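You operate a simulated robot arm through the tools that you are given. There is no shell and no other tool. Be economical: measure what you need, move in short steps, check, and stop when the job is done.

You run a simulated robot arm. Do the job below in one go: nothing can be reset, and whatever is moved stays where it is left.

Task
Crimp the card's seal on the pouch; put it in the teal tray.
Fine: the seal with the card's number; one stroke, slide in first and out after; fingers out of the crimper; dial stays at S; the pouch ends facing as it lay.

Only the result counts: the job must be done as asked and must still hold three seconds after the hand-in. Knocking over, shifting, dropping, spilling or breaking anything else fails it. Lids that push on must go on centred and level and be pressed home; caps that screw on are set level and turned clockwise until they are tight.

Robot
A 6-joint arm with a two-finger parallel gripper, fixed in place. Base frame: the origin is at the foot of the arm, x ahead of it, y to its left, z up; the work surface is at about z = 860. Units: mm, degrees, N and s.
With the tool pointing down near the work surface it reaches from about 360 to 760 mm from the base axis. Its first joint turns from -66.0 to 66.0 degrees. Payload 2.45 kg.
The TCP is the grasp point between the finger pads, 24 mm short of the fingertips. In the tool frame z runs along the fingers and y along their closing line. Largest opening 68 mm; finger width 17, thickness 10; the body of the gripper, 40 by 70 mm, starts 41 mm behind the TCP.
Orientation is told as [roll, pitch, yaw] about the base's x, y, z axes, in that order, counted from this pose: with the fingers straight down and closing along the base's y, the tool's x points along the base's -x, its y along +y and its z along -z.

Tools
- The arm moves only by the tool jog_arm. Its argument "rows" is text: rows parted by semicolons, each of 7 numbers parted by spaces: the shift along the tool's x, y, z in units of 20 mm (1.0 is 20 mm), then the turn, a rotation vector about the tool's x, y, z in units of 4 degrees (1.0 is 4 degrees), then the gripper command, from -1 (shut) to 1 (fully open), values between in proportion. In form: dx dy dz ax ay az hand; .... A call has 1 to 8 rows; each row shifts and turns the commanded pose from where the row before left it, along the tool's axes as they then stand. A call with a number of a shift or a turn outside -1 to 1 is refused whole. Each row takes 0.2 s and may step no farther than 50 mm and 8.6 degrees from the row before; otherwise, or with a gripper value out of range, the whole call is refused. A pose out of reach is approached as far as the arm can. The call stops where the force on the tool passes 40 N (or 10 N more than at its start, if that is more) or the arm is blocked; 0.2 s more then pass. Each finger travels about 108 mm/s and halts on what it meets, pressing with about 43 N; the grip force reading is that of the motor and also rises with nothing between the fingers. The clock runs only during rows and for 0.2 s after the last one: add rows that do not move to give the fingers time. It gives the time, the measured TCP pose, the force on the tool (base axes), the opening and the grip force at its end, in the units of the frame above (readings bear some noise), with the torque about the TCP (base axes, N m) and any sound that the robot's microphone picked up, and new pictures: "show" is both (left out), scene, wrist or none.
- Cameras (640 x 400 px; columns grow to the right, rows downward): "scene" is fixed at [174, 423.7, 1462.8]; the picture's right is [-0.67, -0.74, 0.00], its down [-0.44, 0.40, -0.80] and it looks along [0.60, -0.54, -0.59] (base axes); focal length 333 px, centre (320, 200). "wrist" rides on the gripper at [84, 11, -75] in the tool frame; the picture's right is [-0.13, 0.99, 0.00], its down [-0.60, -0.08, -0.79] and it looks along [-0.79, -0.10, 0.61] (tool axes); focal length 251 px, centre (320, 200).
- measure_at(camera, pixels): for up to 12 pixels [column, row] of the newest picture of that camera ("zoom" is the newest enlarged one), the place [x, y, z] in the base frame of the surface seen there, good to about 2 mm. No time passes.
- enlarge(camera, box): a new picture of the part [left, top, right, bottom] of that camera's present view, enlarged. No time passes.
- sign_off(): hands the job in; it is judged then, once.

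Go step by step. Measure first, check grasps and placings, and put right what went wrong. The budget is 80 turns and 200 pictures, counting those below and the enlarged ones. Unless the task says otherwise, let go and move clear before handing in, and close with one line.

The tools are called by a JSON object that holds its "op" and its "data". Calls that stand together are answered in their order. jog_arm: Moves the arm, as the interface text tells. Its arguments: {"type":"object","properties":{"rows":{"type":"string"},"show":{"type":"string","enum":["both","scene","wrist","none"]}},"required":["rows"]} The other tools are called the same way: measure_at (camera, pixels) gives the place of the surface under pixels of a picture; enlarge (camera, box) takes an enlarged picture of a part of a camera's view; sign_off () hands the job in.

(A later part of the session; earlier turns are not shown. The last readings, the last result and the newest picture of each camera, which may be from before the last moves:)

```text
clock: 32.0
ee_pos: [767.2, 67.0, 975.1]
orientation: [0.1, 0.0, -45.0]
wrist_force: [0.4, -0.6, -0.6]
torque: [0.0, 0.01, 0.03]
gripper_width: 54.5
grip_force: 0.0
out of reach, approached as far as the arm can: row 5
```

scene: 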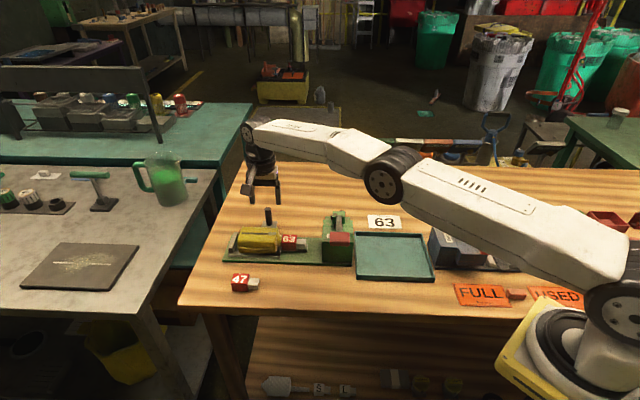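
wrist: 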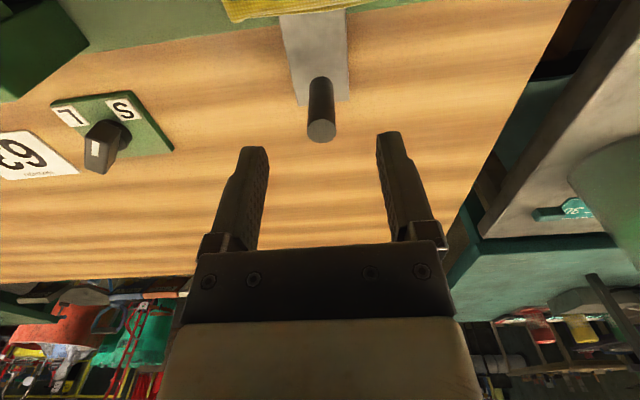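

Reach stopped at b≈495, but the fingers cover the post's centre. I'll go down to z≈919 around the post.

{"op": "jog_arm", "data": {"rows": "0 0 0.9 0 0 0 0.6;0 0 0.9 0 0 0 0.6;0 0 0.9 0 0 0 0.6;0 0 0 0 0 0 0.6", "show": "both"}}

{"op": "enlarge", "data": {"camera": "scene", "box": [220, 160, 340, 270]}}

```text
clock: 33.0
ee_pos: [766.2, 69.0, 920.8]
orientation: [-0.1, 0.0, -44.9]
wrist_force: [0.5, 0.2, -0.3]
torque: [-0.02, 0.01, 0.03]
gripper_width: 54.5
grip_force: 0.1
```

scene: 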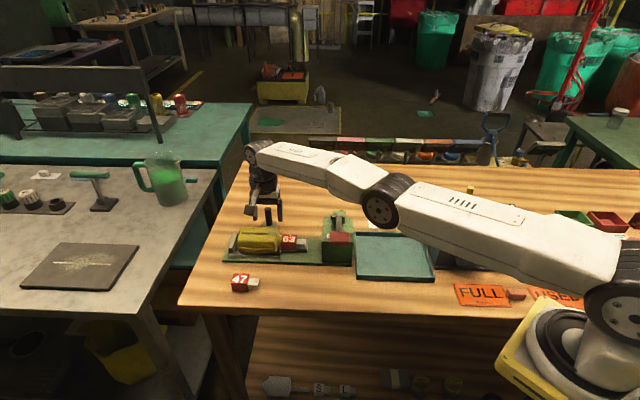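
wrist: 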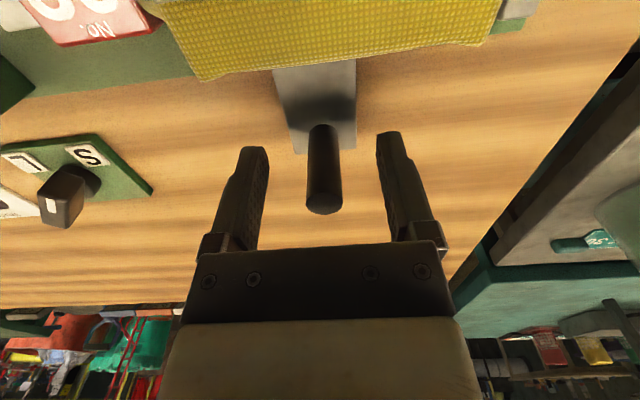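

```text
3.64 times, centred on (280, 215) of scene
```

zoom: 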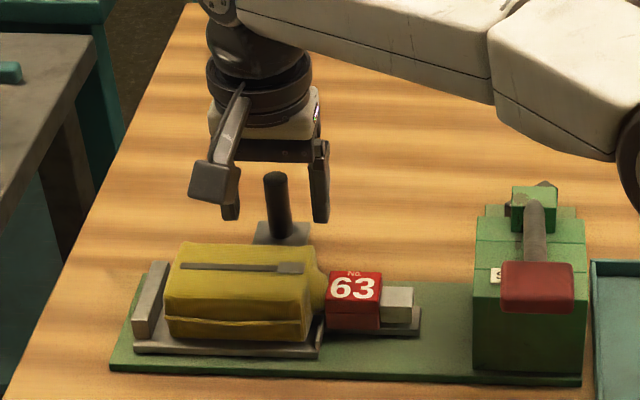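

The post is between the fingers but near their far edge. I'll tilt the tool 8° outward and advance 7 mm so the pads cover the post, then close.

{"op": "jog_arm", "data": {"rows": "0 0 0 0 -1 0 0.6;0 0 0 0 -1 0 0.6;-0.2 0 0 0 0 0 0.6;-0.2 0 0 0 0 0 0.6;0 0 0 0 0 0 0.2;0 0 0 0 0 0 -0.2;0 0 0 0 0 0 -0.6;0 0 0 0 0 0 -0.6", "show": "both"}}

{"op": "enlarge", "data": {"camera": "scene", "box": [220, 160, 340, 270]}}

```text
clock: 34.8
ee_pos: [772.4, 61.1, 922.9]
orientation: [0.0, -7.9, -45.0]
wrist_force: [0.9, -0.4, -0.1]
torque: [0.03, -0.01, -0.05]
gripper_width: 17.6
grip_force: 36.1
```

scene: 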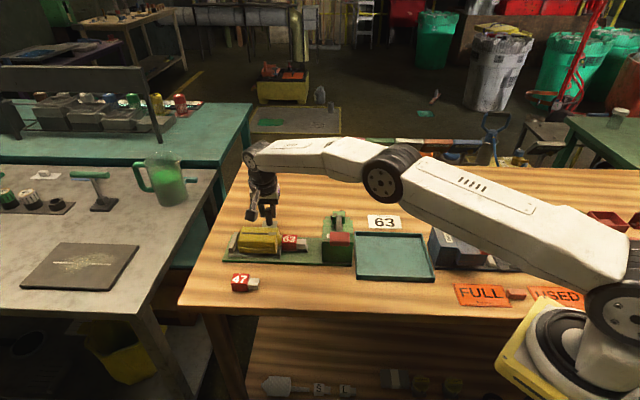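
wrist: 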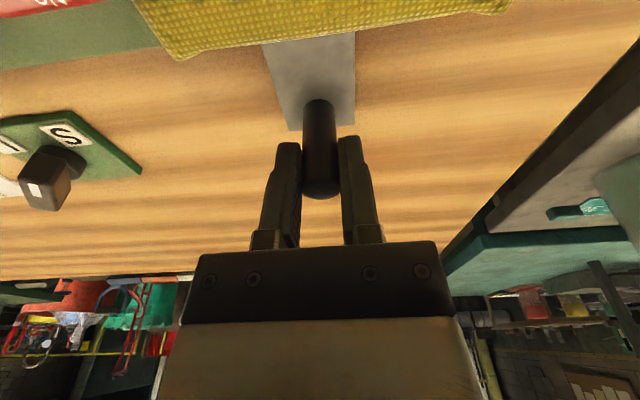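

```text
3.64 times, centred on (280, 215) of scene
```

zoom: 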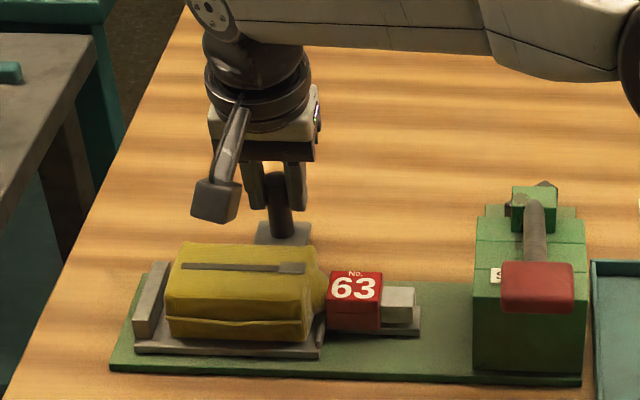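

The post is held (17.6 mm). I'll slide in about 50 mm and check.

{"op": "jog_arm", "data": {"rows": "0 -0.3 0 0 0 0 -0.6;0 -0.4 0 0 0 0 -0.6;0 -0.4 0 0 0 0 -0.6;0 -0.4 0 0 0 0 -0.6;0 -0.4 0 0 0 0 -0.6;0 -0.3 0 0 0 0 -0.6;0 -0.3 0 0 0 0 -0.6;0 0 0 0 0 0 -0.6", "show": "scene"}}

{"op": "enlarge", "data": {"camera": "scene", "box": [220, 180, 360, 270]}}

```text
clock: 36.6
ee_pos: [735.8, 25.2, 923.5]
orientation: [0.0, -8.1, -44.9]
wrist_force: [-0.6, 0.6, -1.3]
torque: [-0.4, -0.41, 0.07]
gripper_width: 17.5
grip_force: 35.9
```

scene: 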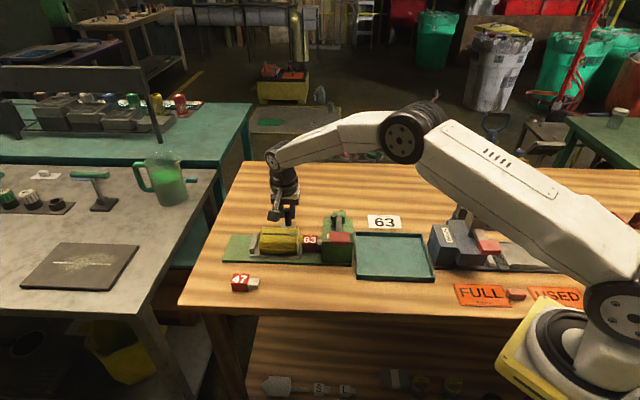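

```text
4.44 times, centred on (290, 225) of scene
```

zoom: 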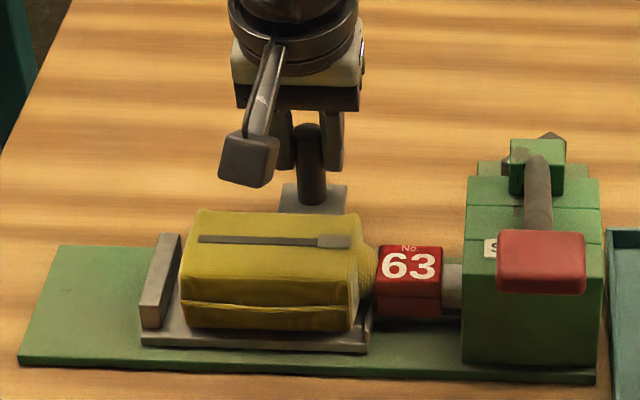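

The slide moves smoothly and the clip is entering. I'll continue in small steps, watching for the stop.

{"op": "jog_arm", "data": {"rows": "0 -0.25 0 0 0 0 -0.6;0 -0.25 0 0 0 0 -0.6;0 -0.2 0 0 0 0 -0.6;0 0 0 0 0 0 -0.6", "show": "scene"}}

{"op": "enlarge", "data": {"camera": "scene", "box": [260, 190, 360, 270]}}

```text
clock: 37.8
ee_pos: [729.8, 19.6, 923.2]
orientation: [0.6, -8.4, -44.9]
wrist_force: [11.5, 3.7, -9.4]
torque: [-0.02, 0.06, -0.01]
gripper_width: 17.9
grip_force: 35.9
stopped in row 4: the force on the tool passed its limit at 40 N (the readings are from after the stop); the commanded pose is now the measured one
```

scene: 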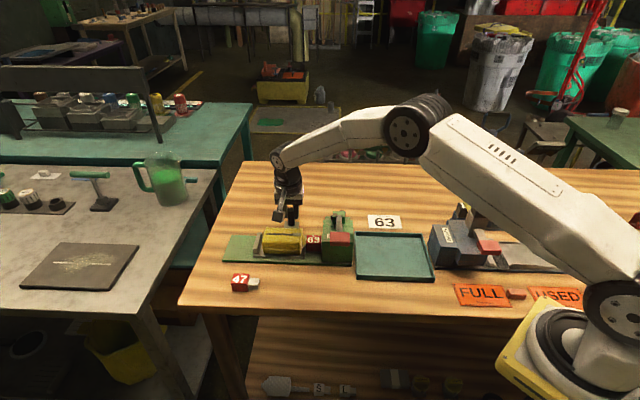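

```text
5.00 times, centred on (310, 230) of scene
```

zoom: 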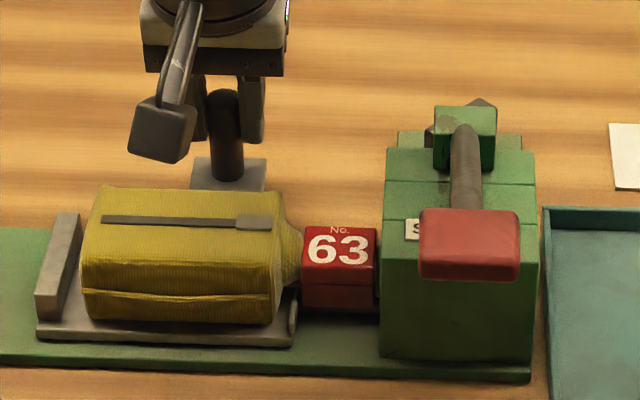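

The slide reached its stop with the clip fully inside, the head just outside the mouth, and no visible shift of the seal. I'll release the post and rise.

{"op": "jog_arm", "data": {"rows": "0 0 0 0 0 0 0.3;0 0 0 0 0 0 0.3;0 0 -0.9 0 0 0 0.3;0 0 -0.9 0 0 0 0.3;0 0 -0.9 0 0 0 0.3;0 0 -0.9 0 0 0 0.3;0 0 -0.9 0 0 0 0.3;0 0 -0.9 0 0 0 0.3", "show": "none"}}

{"op": "jog_arm", "data": {"rows": "0 0 -0.9 0 1 0 0.3;0 0 -0.9 0 1 0 0.3;0 0 -0.5 0 0 0 0.3;0 0 0 0 0 0 0.3", "show": "both"}}

{"op": "enlarge", "data": {"camera": "scene", "box": [260, 190, 360, 270]}}

{"op": "enlarge", "data": {"camera": "wrist", "box": [0, 0, 400, 220]}}

```text
clock: 39.5
ee_pos: [716.6, 29.1, 1031.7]
orientation: [0.5, -8.1, -44.9]
wrist_force: [-0.2, 0.1, 0.9]
torque: [0.02, -0.02, -0.03]
gripper_width: 44.2
grip_force: 0.0
```

```text
clock: 40.5
ee_pos: [713.9, 31.8, 1076.7]
orientation: [0.5, -0.2, -44.9]
wrist_force: [-0.4, 1.1, 0.2]
torque: [0.0, -0.02, 0.01]
gripper_width: 43.9
grip_force: 0.1
```

scene: 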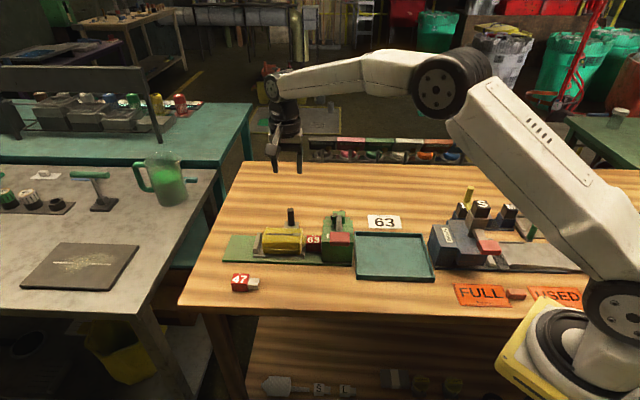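
wrist: 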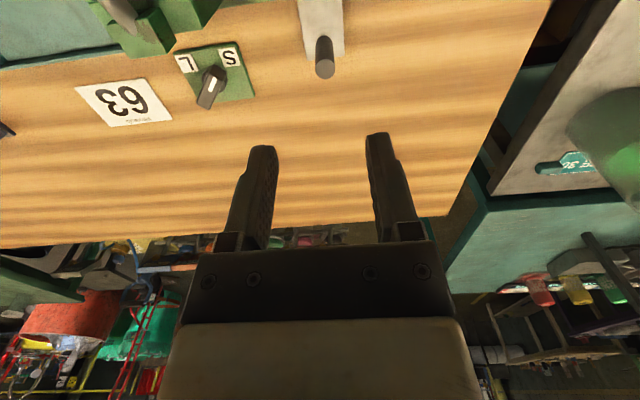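

```text
5.00 times, centred on (310, 230) of scene
```

zoom: 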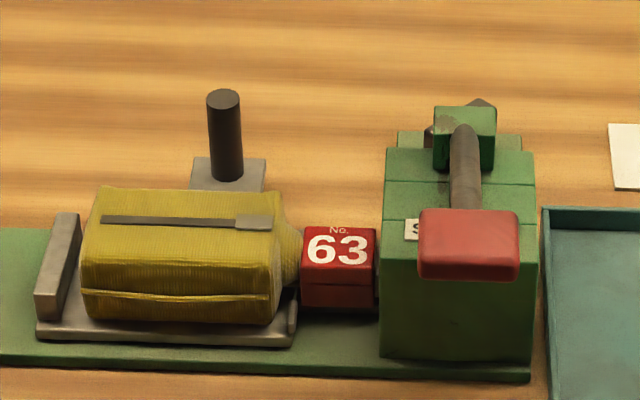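

```text
1.60 times, centred on (200, 110) of wrist
```

zoom: 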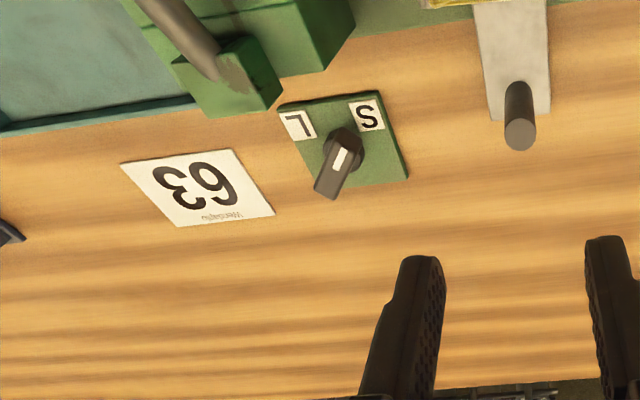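

The seal is seated in the mouth, and I'll leave the dial untouched. Next I measure the lever pad and move above it with the fingers closed.

{"op": "measure_at", "data": {"camera": "scene", "pixels": [[332, 234], [348, 234], [349, 240], [331, 241], [340, 237], [338, 228], [338, 220], [340, 243]]}}

{"op": "jog_arm", "data": {"rows": "0.86 -0.615 0 0 0 0 -1;0.86 -0.615 0 0 0 0 -1;0.86 -0.615 0 0 0 0 -1;0.86 -0.615 0 0 0 0 -1;0.86 -0.615 0 0 0 0 -1;0.86 -0.615 0 0 0 0 -1;0.86 -0.615 0 0 0 0 -1;0.86 -0.615 0 0 0 0 -1", "show": "none"}}

{"op": "jog_arm", "data": {"rows": "0.86 -0.615 0 0 0 0 -1;0.86 -0.615 0 0 0 0 -1;0 0 0 0 0 0 -1", "show": "both"}}

```text
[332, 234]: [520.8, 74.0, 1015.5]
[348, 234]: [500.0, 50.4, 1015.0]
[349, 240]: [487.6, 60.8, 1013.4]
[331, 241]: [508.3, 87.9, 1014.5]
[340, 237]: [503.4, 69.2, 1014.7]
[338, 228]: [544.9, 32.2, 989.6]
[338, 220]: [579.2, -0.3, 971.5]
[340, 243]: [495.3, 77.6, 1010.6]
```

```text
clock: 42.4
ee_pos: [547.8, 58.4, 1075.3]
orientation: [0.5, -0.2, -44.9]
wrist_force: [0.0, 0.8, 0.0]
torque: [0.02, -0.04, -0.01]
gripper_width: 0.0
grip_force: 23.4
```

```text
clock: 43.1
ee_pos: [505.1, 65.0, 1075.0]
orientation: [0.5, -0.1, -44.9]
wrist_force: [-0.2, 0.1, -0.6]
torque: [0.02, -0.02, -0.02]
gripper_width: 0.0
grip_force: 23.8
```

scene: 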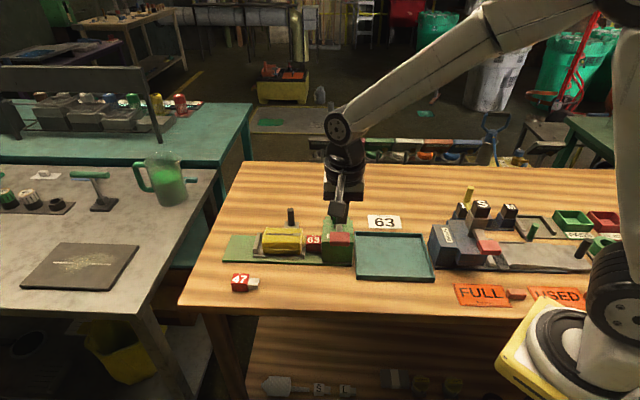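
wrist: 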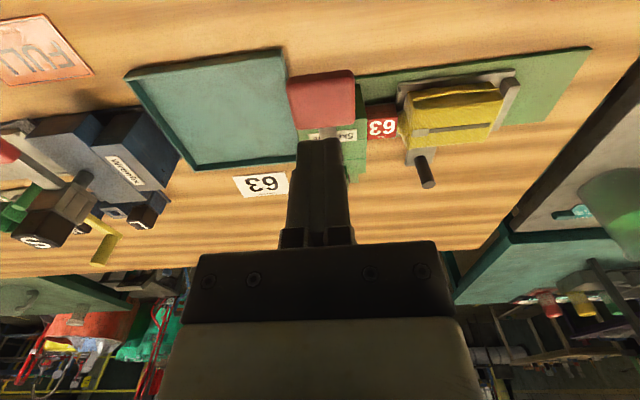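

The tool is over the pad (centre ≈504,68,1015). I'll centre and lower to just touch, then begin the press with a slight outward follow.

{"op": "jog_arm", "data": {"rows": "0.13 0.09 0.7 0 0 0 -1;0 0 0.7 0 0 0 -1;0 0 0.3 0 0 0 -1;0.05 0 0.3 0 0 0 -1;0.05 0 0.3 0 0 0 -1;0.05 0 0.3 0 0 0 -1;0.05 0 0.3 0 0 0 -1", "show": "scene"}}

{"op": "enlarge", "data": {"camera": "scene", "box": [270, 170, 400, 270]}}

```text
clock: 44.8
ee_pos: [501.8, 71.5, 1017.1]
orientation: [0.5, -0.3, -44.9]
wrist_force: [-1.1, 2.2, 4.8]
torque: [0.04, -0.01, -0.01]
gripper_width: 0.0
grip_force: 24.0
```

scene: 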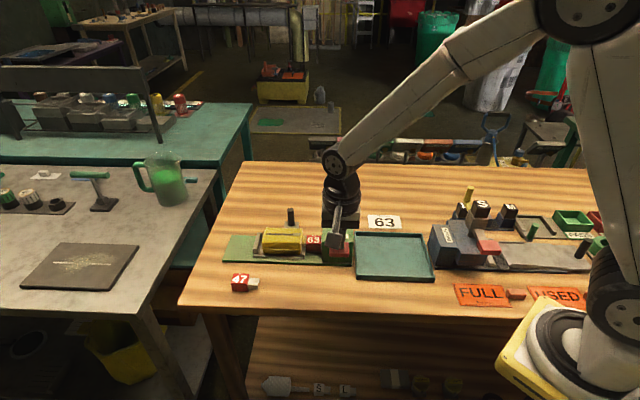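

```text
4.00 times, centred on (335, 220) of scene
```

zoom: 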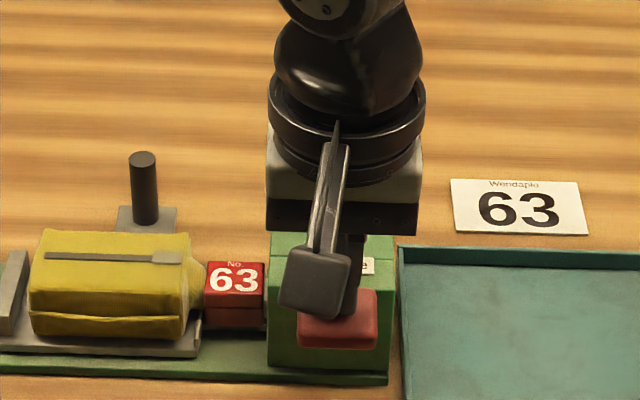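

The pad is moving down with ~5 N. I'll continue the same stroke.

{"op": "jog_arm", "data": {"rows": "0.05 0 0.3 0 0 0 -1;0.05 0 0.3 0 0 0 -1;0.02 0 0.3 0 0 0 -1;0 0 0.3 0 0 0 -1;0 0 0.3 0 0 0 -1;0 0 0.3 0 0 0 -1", "show": "scene"}}

{"op": "enlarge", "data": {"camera": "scene", "box": [270, 170, 400, 270]}}

```text
clock: 46.2
ee_pos: [501.7, 73.8, 985.8]
orientation: [0.5, -0.1, -44.8]
wrist_force: [-10.6, 2.1, 19.3]
torque: [-0.06, 0.11, -0.21]
gripper_width: 0.0
grip_force: 23.7
stopped in row 6: the force on the tool passed its limit at 51 N (the readings are from after the stop); the commanded pose is now the measured one
```

scene: 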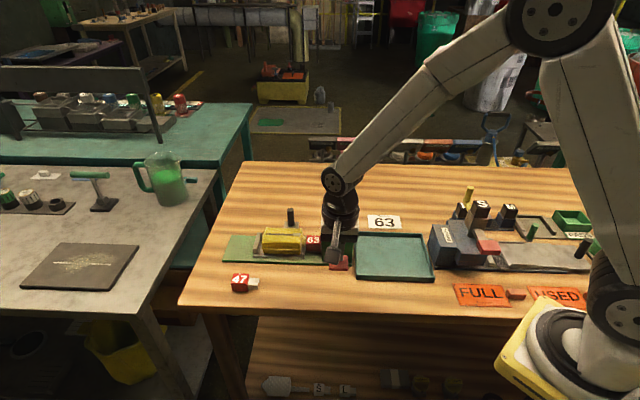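

```text
4.00 times, centred on (335, 220) of scene
```

zoom: 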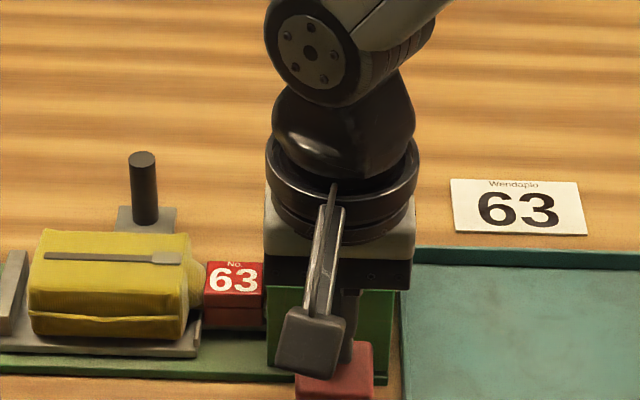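

Force hit 51 N with the tip at about z 962, and no sound was reported. I'll look closely to judge whether the lever has bottomed.

{"op": "jog_arm", "data": {"rows": "0 0 0 0 0 0 -1", "show": "both"}}

{"op": "enlarge", "data": {"camera": "wrist", "box": [220, 40, 440, 210]}}

{"op": "enlarge", "data": {"camera": "scene", "box": [310, 220, 380, 275]}}

```text
clock: 46.6
ee_pos: [502.1, 74.2, 984.4]
orientation: [0.5, -0.1, -44.8]
wrist_force: [-15.6, 2.6, 28.0]
torque: [-0.09, 0.16, -0.2]
gripper_width: 0.0
grip_force: 23.1
```

scene: 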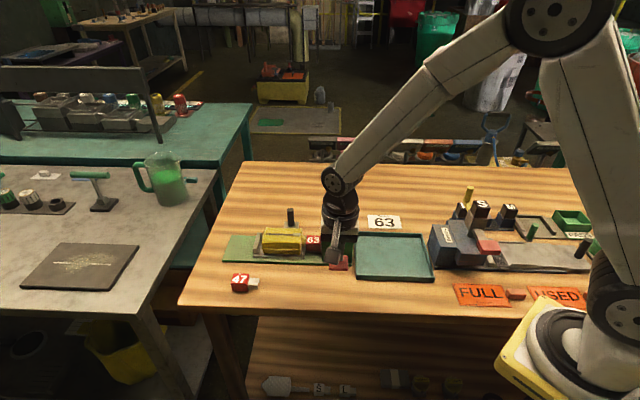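
wrist: 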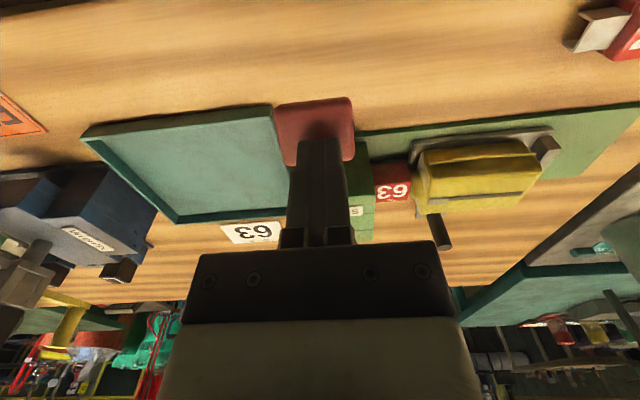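

```text
2.35 times, centred on (330, 125) of wrist
```

zoom: 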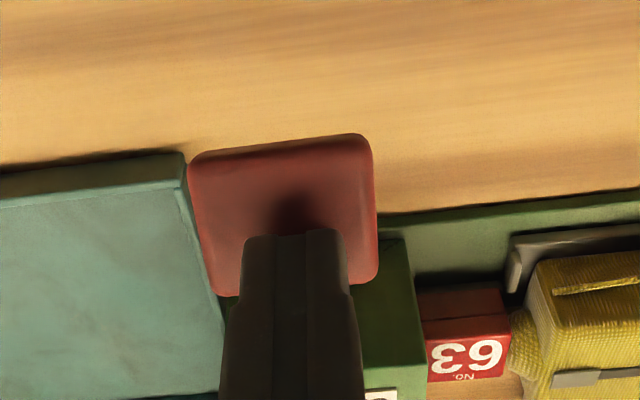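

```text
7.27 times, centred on (345, 248) of scene
```

zoom: 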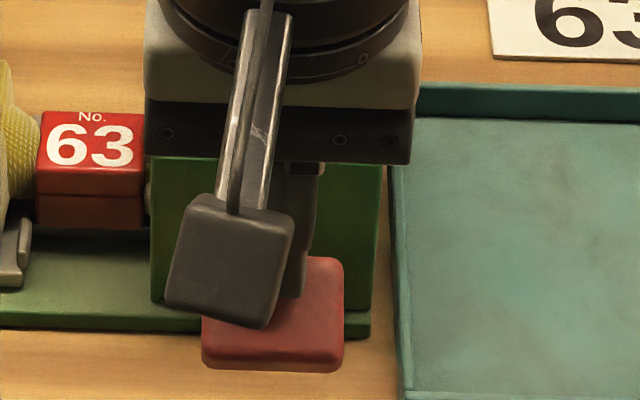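

The finger is now at the inner edge of the pad. I'll measure the pad's present height.

{"op": "measure_at", "data": {"camera": "zoom", "pixels": [[220, 330], [330, 270], [320, 335], [270, 340]]}}

{"op": "measure_at", "data": {"camera": "wrist", "pixels": [[290, 112], [345, 105], [345, 130], [345, 155], [285, 155], [315, 125], [355, 200]]}}

```text
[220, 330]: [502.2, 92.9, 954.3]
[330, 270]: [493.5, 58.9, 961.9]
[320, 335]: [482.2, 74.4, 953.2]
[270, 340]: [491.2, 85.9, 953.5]
```

```text
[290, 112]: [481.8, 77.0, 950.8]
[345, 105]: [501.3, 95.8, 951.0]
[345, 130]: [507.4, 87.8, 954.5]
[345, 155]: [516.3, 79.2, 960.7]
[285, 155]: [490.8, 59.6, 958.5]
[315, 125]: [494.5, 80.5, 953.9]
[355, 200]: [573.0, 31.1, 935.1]
```

The pad has turned about 22°, and it's unclear whether this is the end stop. Keeping contact, I'll slide outward a few mm on the pad and press slightly further.

{"op": "jog_arm", "data": {"rows": "0.15 0 0.06 0 0 0 -1;0.15 0 0.06 0 0 0 -1;0.1 0 0.08 0 0 0 -1;0 0 0.1 0 0 0 -1", "show": "scene"}}

{"op": "enlarge", "data": {"camera": "scene", "box": [310, 220, 380, 275]}}

```text
clock: 47.5
ee_pos: [499.9, 78.8, 982.8]
orientation: [1.1, -0.5, -44.7]
wrist_force: [-7.0, -1.6, 14.5]
torque: [-0.1, 0.09, -0.08]
gripper_width: 0.0
grip_force: 23.5
stopped in row 4: the force on the tool passed its limit at 44 N (the readings are from after the stop); the commanded pose is now the measured one
```

scene: 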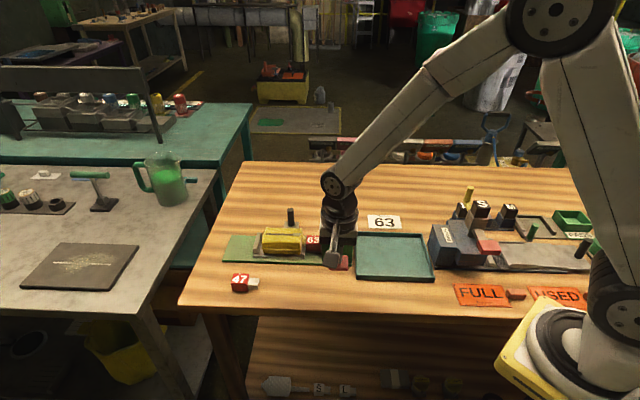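

```text
7.27 times, centred on (345, 248) of scene
```

zoom: 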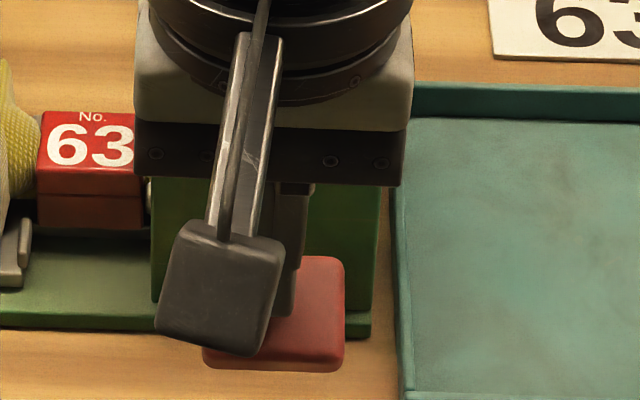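

The pad hasn't moved further. I'll try one firm press to confirm it's at its stop.

{"op": "jog_arm", "data": {"rows": "0 0 0.1 0 0 0 -1;0 0 0.1 0 0 0 -1;0 0 0.1 0 0 0 -1;0 0 0.1 0 0 0 -1;0 0 0.1 0 0 0 -1", "show": "scene"}}

{"op": "enlarge", "data": {"camera": "scene", "box": [310, 220, 380, 275]}}

```text
clock: 48.0
ee_pos: [499.1, 81.1, 982.1]
orientation: [1.1, -0.5, -44.8]
wrist_force: [-8.5, -1.9, 17.5]
torque: [-0.14, 0.1, -0.12]
gripper_width: 0.0
grip_force: 24.0
stopped in row 2: the force on the tool passed its limit at 44 N (the readings are from after the stop); the commanded pose is now the measured one
```

scene: 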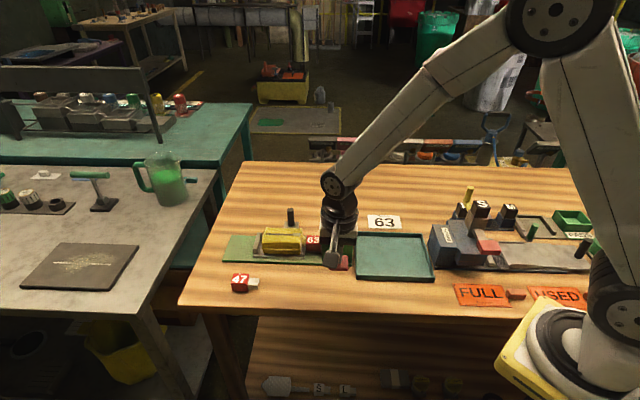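

```text
7.27 times, centred on (345, 248) of scene
```

zoom: 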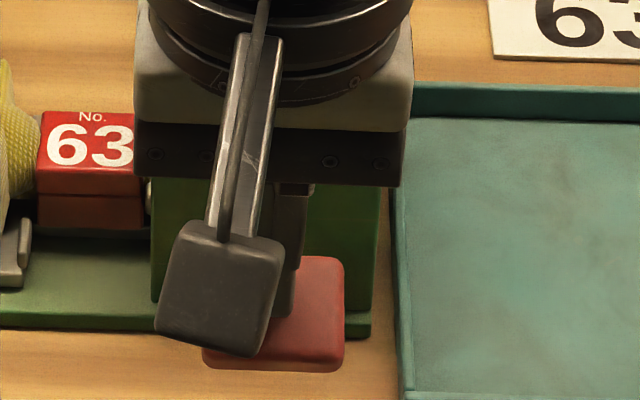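

That's a hard stop: the pad didn't move at 44 N, so the stroke is complete. I'll raise the hand smoothly and let the lever come back.

{"op": "jog_arm", "data": {"rows": "0 0 -0.4 0 0 0 -1;0 0 -0.4 0 0 0 -1;0 0 -0.4 0 0 0 -1;0 0 -0.4 0 0 0 -1;0 0 -0.5 0 0 0 -1;0 0 -0.9 0 0 0 -1;0 0 -0.9 0 0 0 -1;0 0 -0.9 0 0 0 -1", "show": "both"}}

{"op": "enlarge", "data": {"camera": "scene", "box": [260, 190, 380, 275]}}

```text
clock: 49.8
ee_pos: [498.2, 77.9, 1077.4]
orientation: [1.2, -0.7, -44.8]
wrist_force: [-0.1, 0.2, 0.0]
torque: [0.0, -0.01, -0.01]
gripper_width: 0.0
grip_force: 23.3
```

scene: 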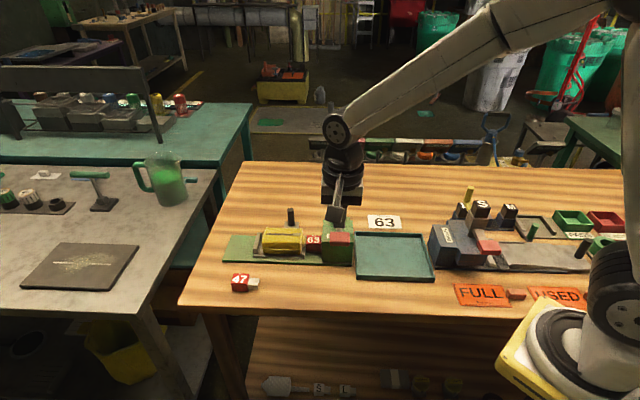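
wrist: 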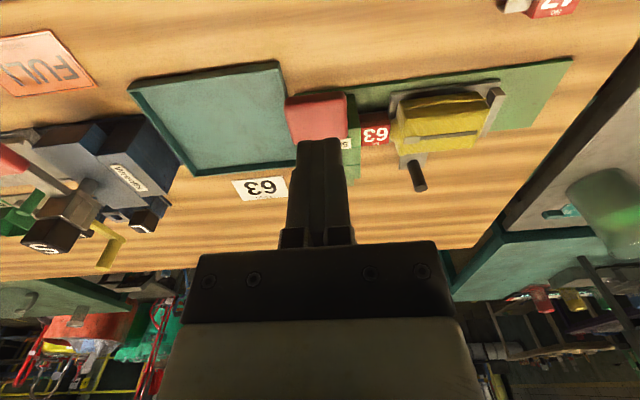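

```text
4.71 times, centred on (320, 232) of scene
```

zoom: 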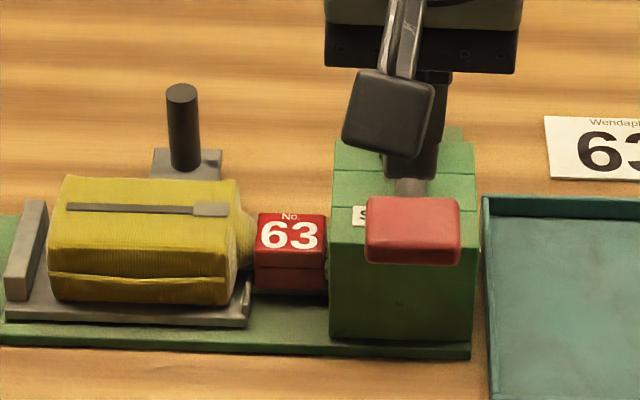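

The lever returned and the seal is in place. I'll correct the small tilt and travel back over the post, now at a≈533, b≈501.

{"op": "jog_arm", "data": {"rows": "-0.92 0.57 0 0.3 0.17 0 -0.5;-0.92 0.57 0 0 0 0 0.3;-0.92 0.57 0 0 0 0 0.3;-0.92 0.57 0 0 0 0 0.3;-0.92 0.57 0 0 0 0 0.3;-0.92 0.57 0 0 0 0 0.3;-0.92 0.57 0 0 0 0 0.3;-0.92 0.57 0 0 0 0 0.3", "show": "none"}}

{"op": "jog_arm", "data": {"rows": "-0.92 0.57 0 0 0 0 0.5;-0.92 0.57 0 0 0 0 0.5;-0.9 0.57 0 0 0 0 0.5;0 0 0.9 0 0 0 0.5;0 0 0.9 0 0 0 0.5;0 0 0.9 0 0 0 0.5;0 0 0.9 0 0 0 0.5;0 0 0 0 0 0 0.5", "show": "both"}}

```text
clock: 51.6
ee_pos: [667.2, 41.5, 1078.0]
orientation: [0.0, 0.0, -44.9]
wrist_force: [1.0, 0.7, 1.0]
torque: [0.02, 0.0, 0.0]
gripper_width: 44.3
grip_force: 0.2
```

```text
clock: 53.4
ee_pos: [729.0, 27.2, 1005.5]
orientation: [-0.1, -0.1, -44.9]
wrist_force: [-0.3, 0.2, 0.1]
torque: [0.03, 0.02, 0.04]
gripper_width: 51.1
grip_force: 0.2
```

scene: 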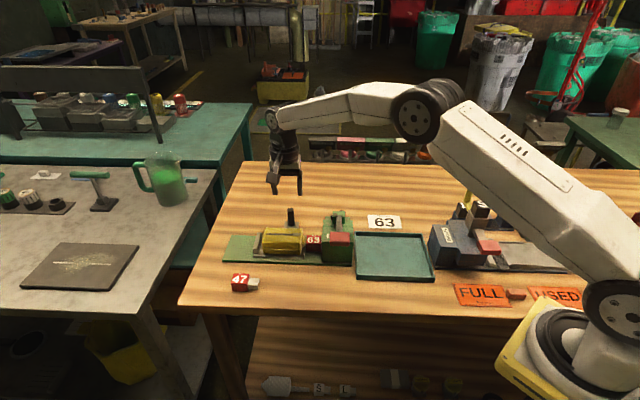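
wrist: 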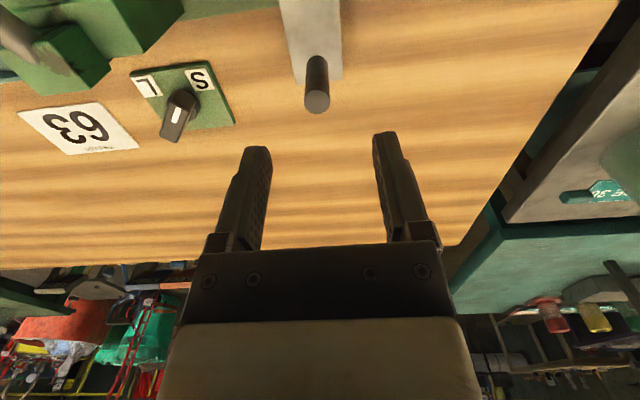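

Aligned with the post (316,95). I'll descend around it and close.

{"op": "jog_arm", "data": {"rows": "-0.15 0 0.9 0 0 0 0.5;0 0 0.9 0 0 0 0.5;0 0 0.9 0 0 0 0.5;0 0 0.9 0 0 0 0.5;0 0 0.6 0 0 0 0.5;0 0 0 0 0 0 0;0 0 0 0 0 0 -0.6;0 0 0 0 0 0 -0.6", "show": "both"}}

```text
clock: 55.2
ee_pos: [732.6, 24.4, 920.9]
orientation: [0.0, 0.0, -44.9]
wrist_force: [1.4, 0.1, -1.8]
torque: [0.18, 0.03, -0.02]
gripper_width: 17.8
grip_force: 36.5
```

scene: 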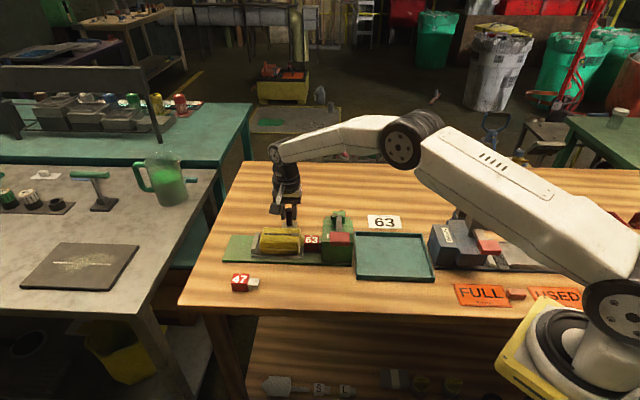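
wrist: 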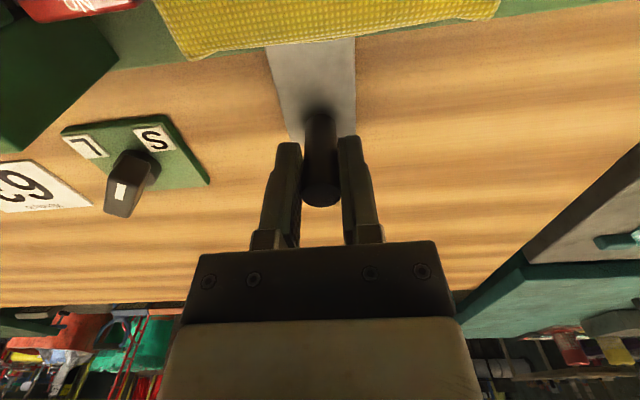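

Gripped. To have reach at the far end, I'll loosen, tilt 8° outward and regrip, then pull the slide out about 50 mm.

{"op": "jog_arm", "data": {"rows": "0 0 0 0 0 0 -0.2;0 0 0 0 -1 0 -0.2;0 0 0 0 -1 0 -0.2;0 0 0 0 0 0 -0.6;0 0 0 0 0 0 -0.6;0 0.3 0 0 0 0 -0.6;0 0.4 0 0 0 0 -0.6;0 0.4 0 0 0 0 -0.6", "show": "none"}}

{"op": "jog_arm", "data": {"rows": "0 0.4 0 0 0 0 -0.6;0 0.4 0 0 0 0 -0.6;0 0.4 0 0 0 0 -0.6;0 0.2 0 0 0 0 -0.6;0 0 0 0 0 0 -0.6", "show": "scene"}}

{"op": "enlarge", "data": {"camera": "scene", "box": [220, 190, 360, 275]}}

```text
clock: 57.0
ee_pos: [746.6, 39.0, 923.3]
orientation: [0.0, -8.0, -44.8]
wrist_force: [-2.2, 1.1, 5.4]
torque: [0.27, 0.37, 0.11]
gripper_width: 17.9
grip_force: 36.4
```

```text
clock: 58.2
ee_pos: [766.2, 59.4, 921.8]
orientation: [-0.1, -8.1, -44.7]
wrist_force: [-4.1, 3.8, 2.4]
torque: [-0.52, -0.46, 0.02]
gripper_width: 17.6
grip_force: 36.1
```

scene: 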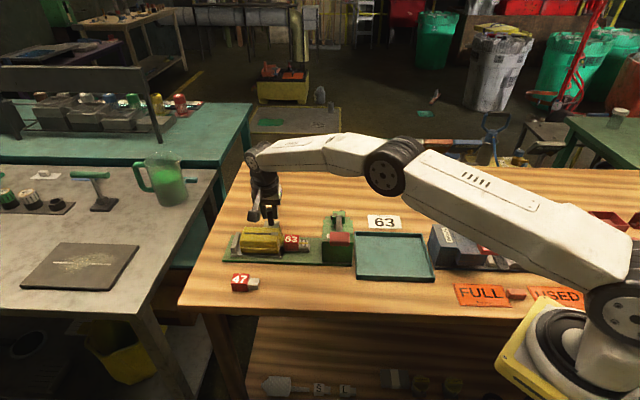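

```text
4.57 times, centred on (290, 232) of scene
```

zoom: 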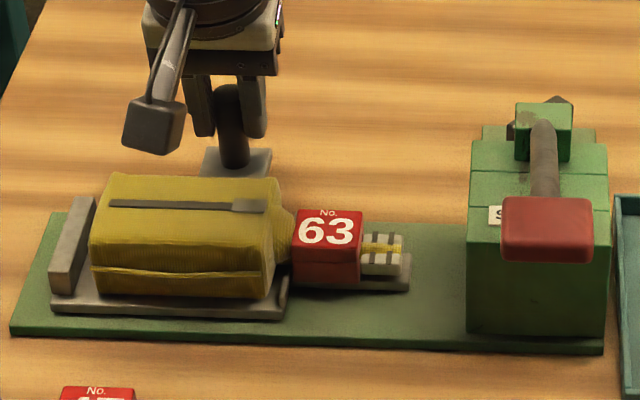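

The clip is visibly crimped in bands around the neck. I'll pull the last ~6 mm to the slide's home.

{"op": "jog_arm", "data": {"rows": "0 0.15 0 0 0 0 -0.6;0 0.15 0 0 0 0 -0.6;0 0.05 0 0 0 0 -0.6;0 0 0 0 0 0 -0.6", "show": "none"}}

```text
clock: 59.2
ee_pos: [770.8, 63.5, 922.3]
orientation: [-0.2, -7.8, -44.8]
wrist_force: [-12.9, -0.6, 0.9]
torque: [-0.01, 0.08, -0.03]
gripper_width: 17.6
grip_force: 36.2
```

The slide is at its stop (13 N). I'll release, rise and untilt.

{"op": "jog_arm", "data": {"rows": "0 0 0 0 0 0 0.3;0 0 0 0 0 0 0.3;0 0 -0.9 0 0 0 0.3;0 0 -0.9 0 0 0 0.3;0 0 -0.9 0 0 0 0.3;0 0 -0.9 0 0 0 0.3;0.5 0 -0.9 0 1 0 0.3;0.5 0 -0.9 0 1 0 0.3", "show": "both"}}

{"op": "enlarge", "data": {"camera": "scene", "box": [220, 195, 340, 275]}}

{"op": "measure_at", "data": {"camera": "zoom", "pixels": [[120, 145], [140, 205], [290, 145], [295, 205], [200, 225], [200, 145], [200, 185], [95, 200], [40, 230], [300, 270], [220, 262], [345, 175]]}}

```text
clock: 61.0
ee_pos: [749.0, 86.0, 1027.9]
orientation: [0.0, 0.0, -44.8]
wrist_force: [0.0, -0.5, -0.2]
torque: [0.0, 0.02, -0.01]
gripper_width: 44.2
grip_force: 0.2
```

scene: 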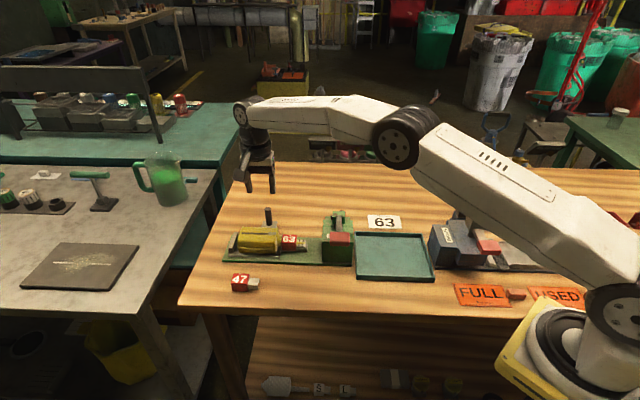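
wrist: 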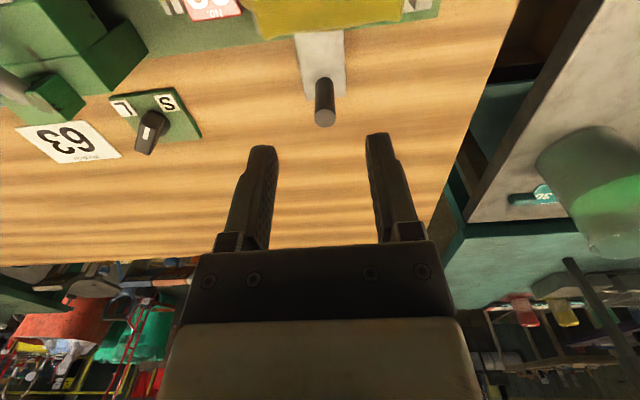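

```text
5.00 times, centred on (280, 235) of scene
```

zoom: 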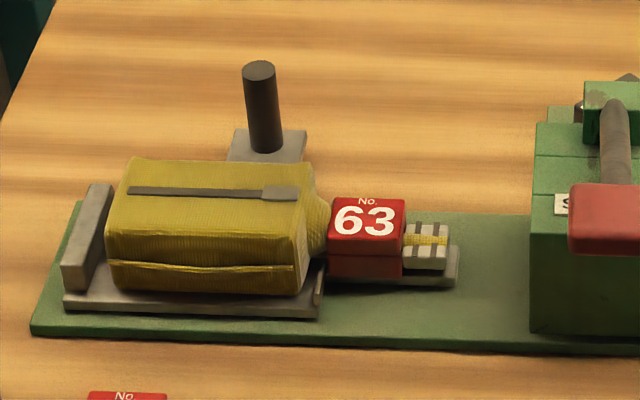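

```text
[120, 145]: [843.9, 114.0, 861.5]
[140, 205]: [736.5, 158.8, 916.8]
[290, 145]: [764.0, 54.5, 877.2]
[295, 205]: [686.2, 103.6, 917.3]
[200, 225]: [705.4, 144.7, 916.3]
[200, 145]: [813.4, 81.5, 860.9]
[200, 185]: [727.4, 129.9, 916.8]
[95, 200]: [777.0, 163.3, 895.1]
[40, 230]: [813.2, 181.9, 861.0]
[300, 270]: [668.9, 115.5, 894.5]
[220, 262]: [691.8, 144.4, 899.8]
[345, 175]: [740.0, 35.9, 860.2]
```

The pouch is crimped with everything in place. The pouch body is ~60 mm wide about b≈418. I'll yaw to -135° to grip it across its width, and measure the tray meanwhile.

{"op": "measure_at", "data": {"camera": "scene", "pixels": [[357, 235], [424, 236], [433, 280], [357, 277], [390, 257], [361, 240], [421, 240], [427, 272], [362, 270]]}}

{"op": "jog_arm", "data": {"rows": "0 0 -0.5 0 0 1 1;0 0 -0.5 0 0 1 1;0 0 0 0 0 1 1;0 0 0 0 0 1 1;0 0 0 0 0 1 1;0 0 0 0 0 1 1;0 0 0 0 0 1 1;0 0 0 0 0 1 1", "show": "none"}}

{"op": "jog_arm", "data": {"rows": "0 0 0 0 0 1 1;0 0 0 0 0 1 1;0 0 0 0 0 1 1;0 0 0 0 0 1 1;0 0 0 0 0 1 1;0 0 0 0 0 1 1;0 0 0 0 0 1 1;0 0 0 0 0 1 1", "show": "none"}}

{"op": "jog_arm", "data": {"rows": "0 0 0 0 0 1 1;0 0 0 0 0 1 1;0 0 0 0 0 1 1;0 0 0 0 0 1 1;0 0 0 0 0 1 1;0 0 0 0 0 1 1;0 0 0 0 0 0.55 1;0 0 0 0 0 0 1", "show": "wrist"}}

```text
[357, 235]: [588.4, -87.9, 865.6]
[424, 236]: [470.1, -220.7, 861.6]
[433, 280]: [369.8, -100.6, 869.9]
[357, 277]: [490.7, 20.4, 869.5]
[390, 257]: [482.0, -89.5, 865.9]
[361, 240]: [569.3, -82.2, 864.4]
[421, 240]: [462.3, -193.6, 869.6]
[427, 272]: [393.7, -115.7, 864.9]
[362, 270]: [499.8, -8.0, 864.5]
```

```text
clock: 62.8
ee_pos: [749.2, 89.1, 1046.2]
orientation: [-0.1, 0.0, -76.8]
wrist_force: [-0.6, 0.0, -0.5]
torque: [0.0, 0.01, -0.03]
gripper_width: 67.9
grip_force: 0.0
```

```text
clock: 64.6
ee_pos: [747.5, 89.1, 1045.9]
orientation: [-0.1, 0.0, -108.8]
wrist_force: [0.2, -0.5, 0.1]
torque: [-0.02, 0.02, 0.04]
gripper_width: 68.2
grip_force: 0.1
```

```text
clock: 66.4
ee_pos: [749.7, 88.3, 1047.7]
orientation: [0.0, -0.1, -135.0]
wrist_force: [0.1, 0.2, 0.4]
torque: [0.0, 0.02, 0.03]
gripper_width: 67.6
grip_force: 0.1
```

wrist: 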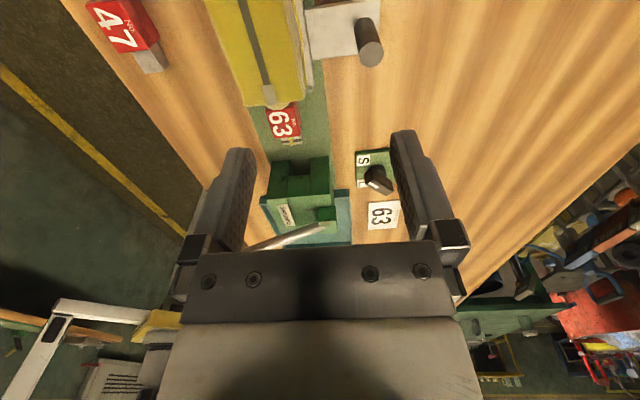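

Yaw is -135°. I'll enlarge the pouch to get its side edges and ends.

{"op": "enlarge", "data": {"camera": "wrist", "box": [195, 0, 345, 150]}}

{"op": "measure_at", "data": {"camera": "wrist", "pixels": [[212, 30], [222, 60], [240, 103], [300, 98], [290, 60], [281, 20], [262, 60], [299, 40], [302, 70], [216, 20], [267, 100]]}}

```text
2.67 times, centred on (270, 75) of wrist
```

zoom: 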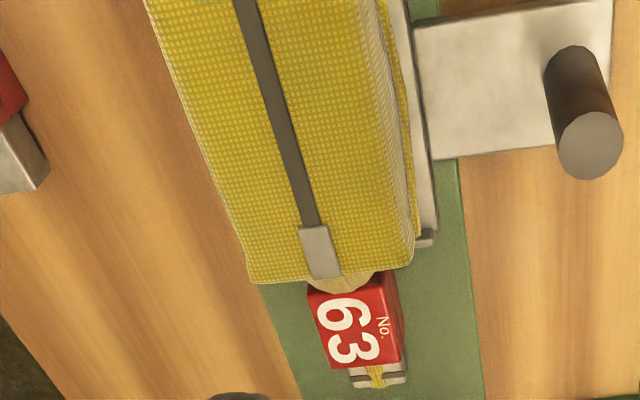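

```text
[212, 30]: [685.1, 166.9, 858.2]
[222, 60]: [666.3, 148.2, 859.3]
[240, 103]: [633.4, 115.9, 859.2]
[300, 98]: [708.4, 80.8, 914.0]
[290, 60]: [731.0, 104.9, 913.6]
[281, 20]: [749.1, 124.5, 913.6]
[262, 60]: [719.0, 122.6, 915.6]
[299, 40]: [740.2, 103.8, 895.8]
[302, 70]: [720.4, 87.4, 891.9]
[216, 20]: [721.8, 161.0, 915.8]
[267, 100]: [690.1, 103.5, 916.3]
```

Pouch sides are at b≈387–450, with the centre ≈418.5. I'll move over it and lower to z≈965 to check alignment.

{"op": "jog_arm", "data": {"rows": "0.12 -0.8 0 0 0 0 1;0.12 -0.8 0 0 0 0 1;0.12 -0.85 0 0 0 0 1;0 0 0.9 0 0 0 1;0 0 0.9 0 0 0 1;0 0 0.9 0 0 0 1;0 0 0.9 0 0 0 1;0 0 0 0 0 0 1", "show": "both"}}

{"op": "enlarge", "data": {"camera": "wrist", "box": [200, 0, 440, 200]}}

```text
clock: 68.2
ee_pos: [718.6, 127.9, 974.8]
orientation: [-0.1, 0.0, -135.1]
wrist_force: [0.6, 0.3, -0.9]
torque: [0.03, 0.04, 0.03]
gripper_width: 68.2
grip_force: 0.1
```

scene: 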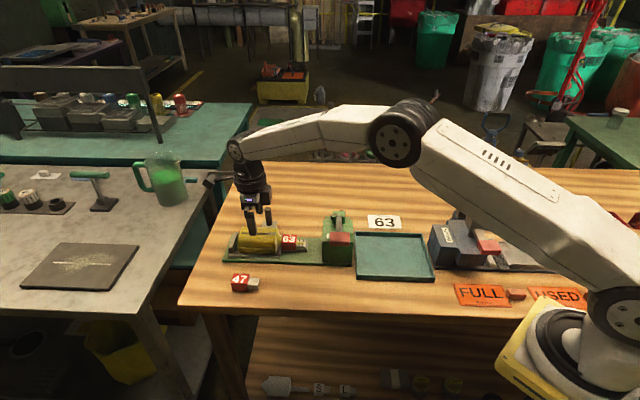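
wrist: 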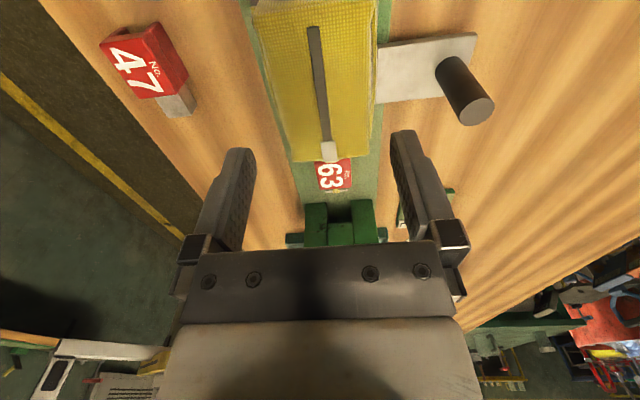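

```text
2.00 times, centred on (320, 100) of wrist
```

zoom: 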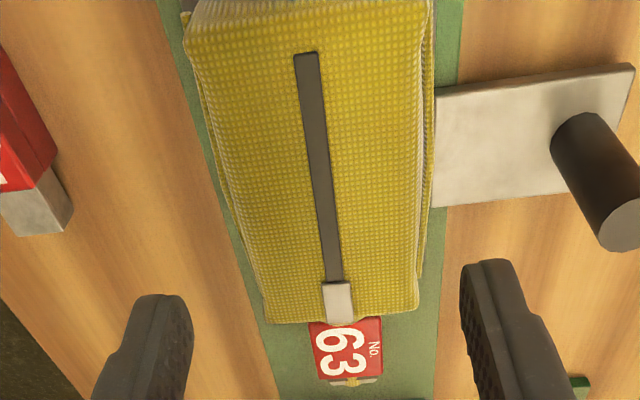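

{"op": "measure_at", "data": {"camera": "zoom", "pixels": [[215, 120], [423, 120], [201, 80], [430, 80], [240, 230], [417, 230], [207, 140], [429, 160], [195, 30], [320, 150], [268, 320], [415, 310]]}}

```text
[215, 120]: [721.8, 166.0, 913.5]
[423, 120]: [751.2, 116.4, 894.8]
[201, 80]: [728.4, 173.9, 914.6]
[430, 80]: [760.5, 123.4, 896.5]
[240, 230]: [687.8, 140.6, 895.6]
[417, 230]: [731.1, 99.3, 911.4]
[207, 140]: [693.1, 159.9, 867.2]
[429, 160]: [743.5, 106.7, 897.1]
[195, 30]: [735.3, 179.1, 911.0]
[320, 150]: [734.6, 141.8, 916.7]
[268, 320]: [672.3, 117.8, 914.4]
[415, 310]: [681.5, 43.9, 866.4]
```

Pouch centre is b≈418.9 against TCP 417.7, so I'll nudge +1 mm and descend carefully to z≈911.

{"op": "jog_arm", "data": {"rows": "0 0.05 0.6 0 0 0 1;0 0 0.6 0 0 0 1;0 0 0.5 0 0 0 1;0 0 0.5 0 0 0 1;0 0 0.5 0 0 0 1;0 0 0.45 0 0 0 1;0 0 0 0 0 0 1", "show": "both"}}

{"op": "enlarge", "data": {"camera": "scene", "box": [215, 195, 325, 275]}}

```text
clock: 69.8
ee_pos: [719.6, 126.7, 913.3]
orientation: [-0.1, 0.0, -135.0]
wrist_force: [-0.2, 0.2, 0.0]
torque: [0.0, 0.0, 0.01]
gripper_width: 67.9
grip_force: 0.1
```

scene: 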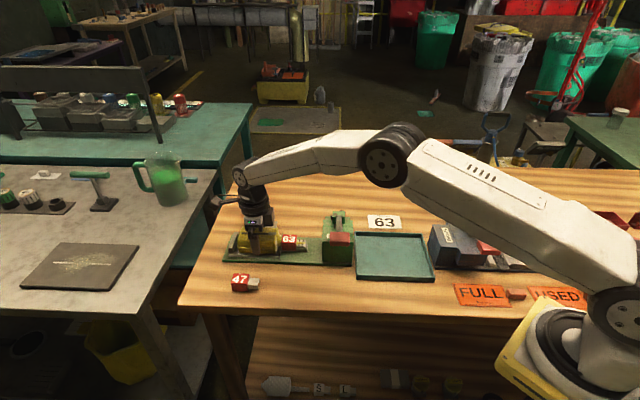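
wrist: 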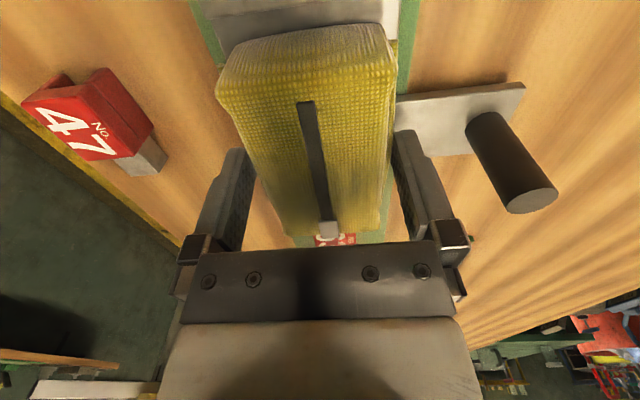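

```text
5.00 times, centred on (270, 235) of scene
```

zoom: 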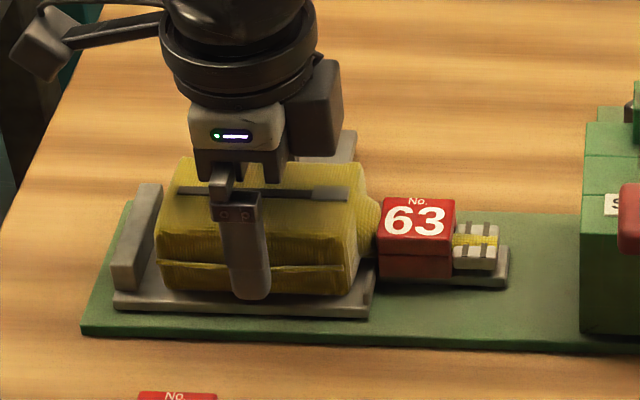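

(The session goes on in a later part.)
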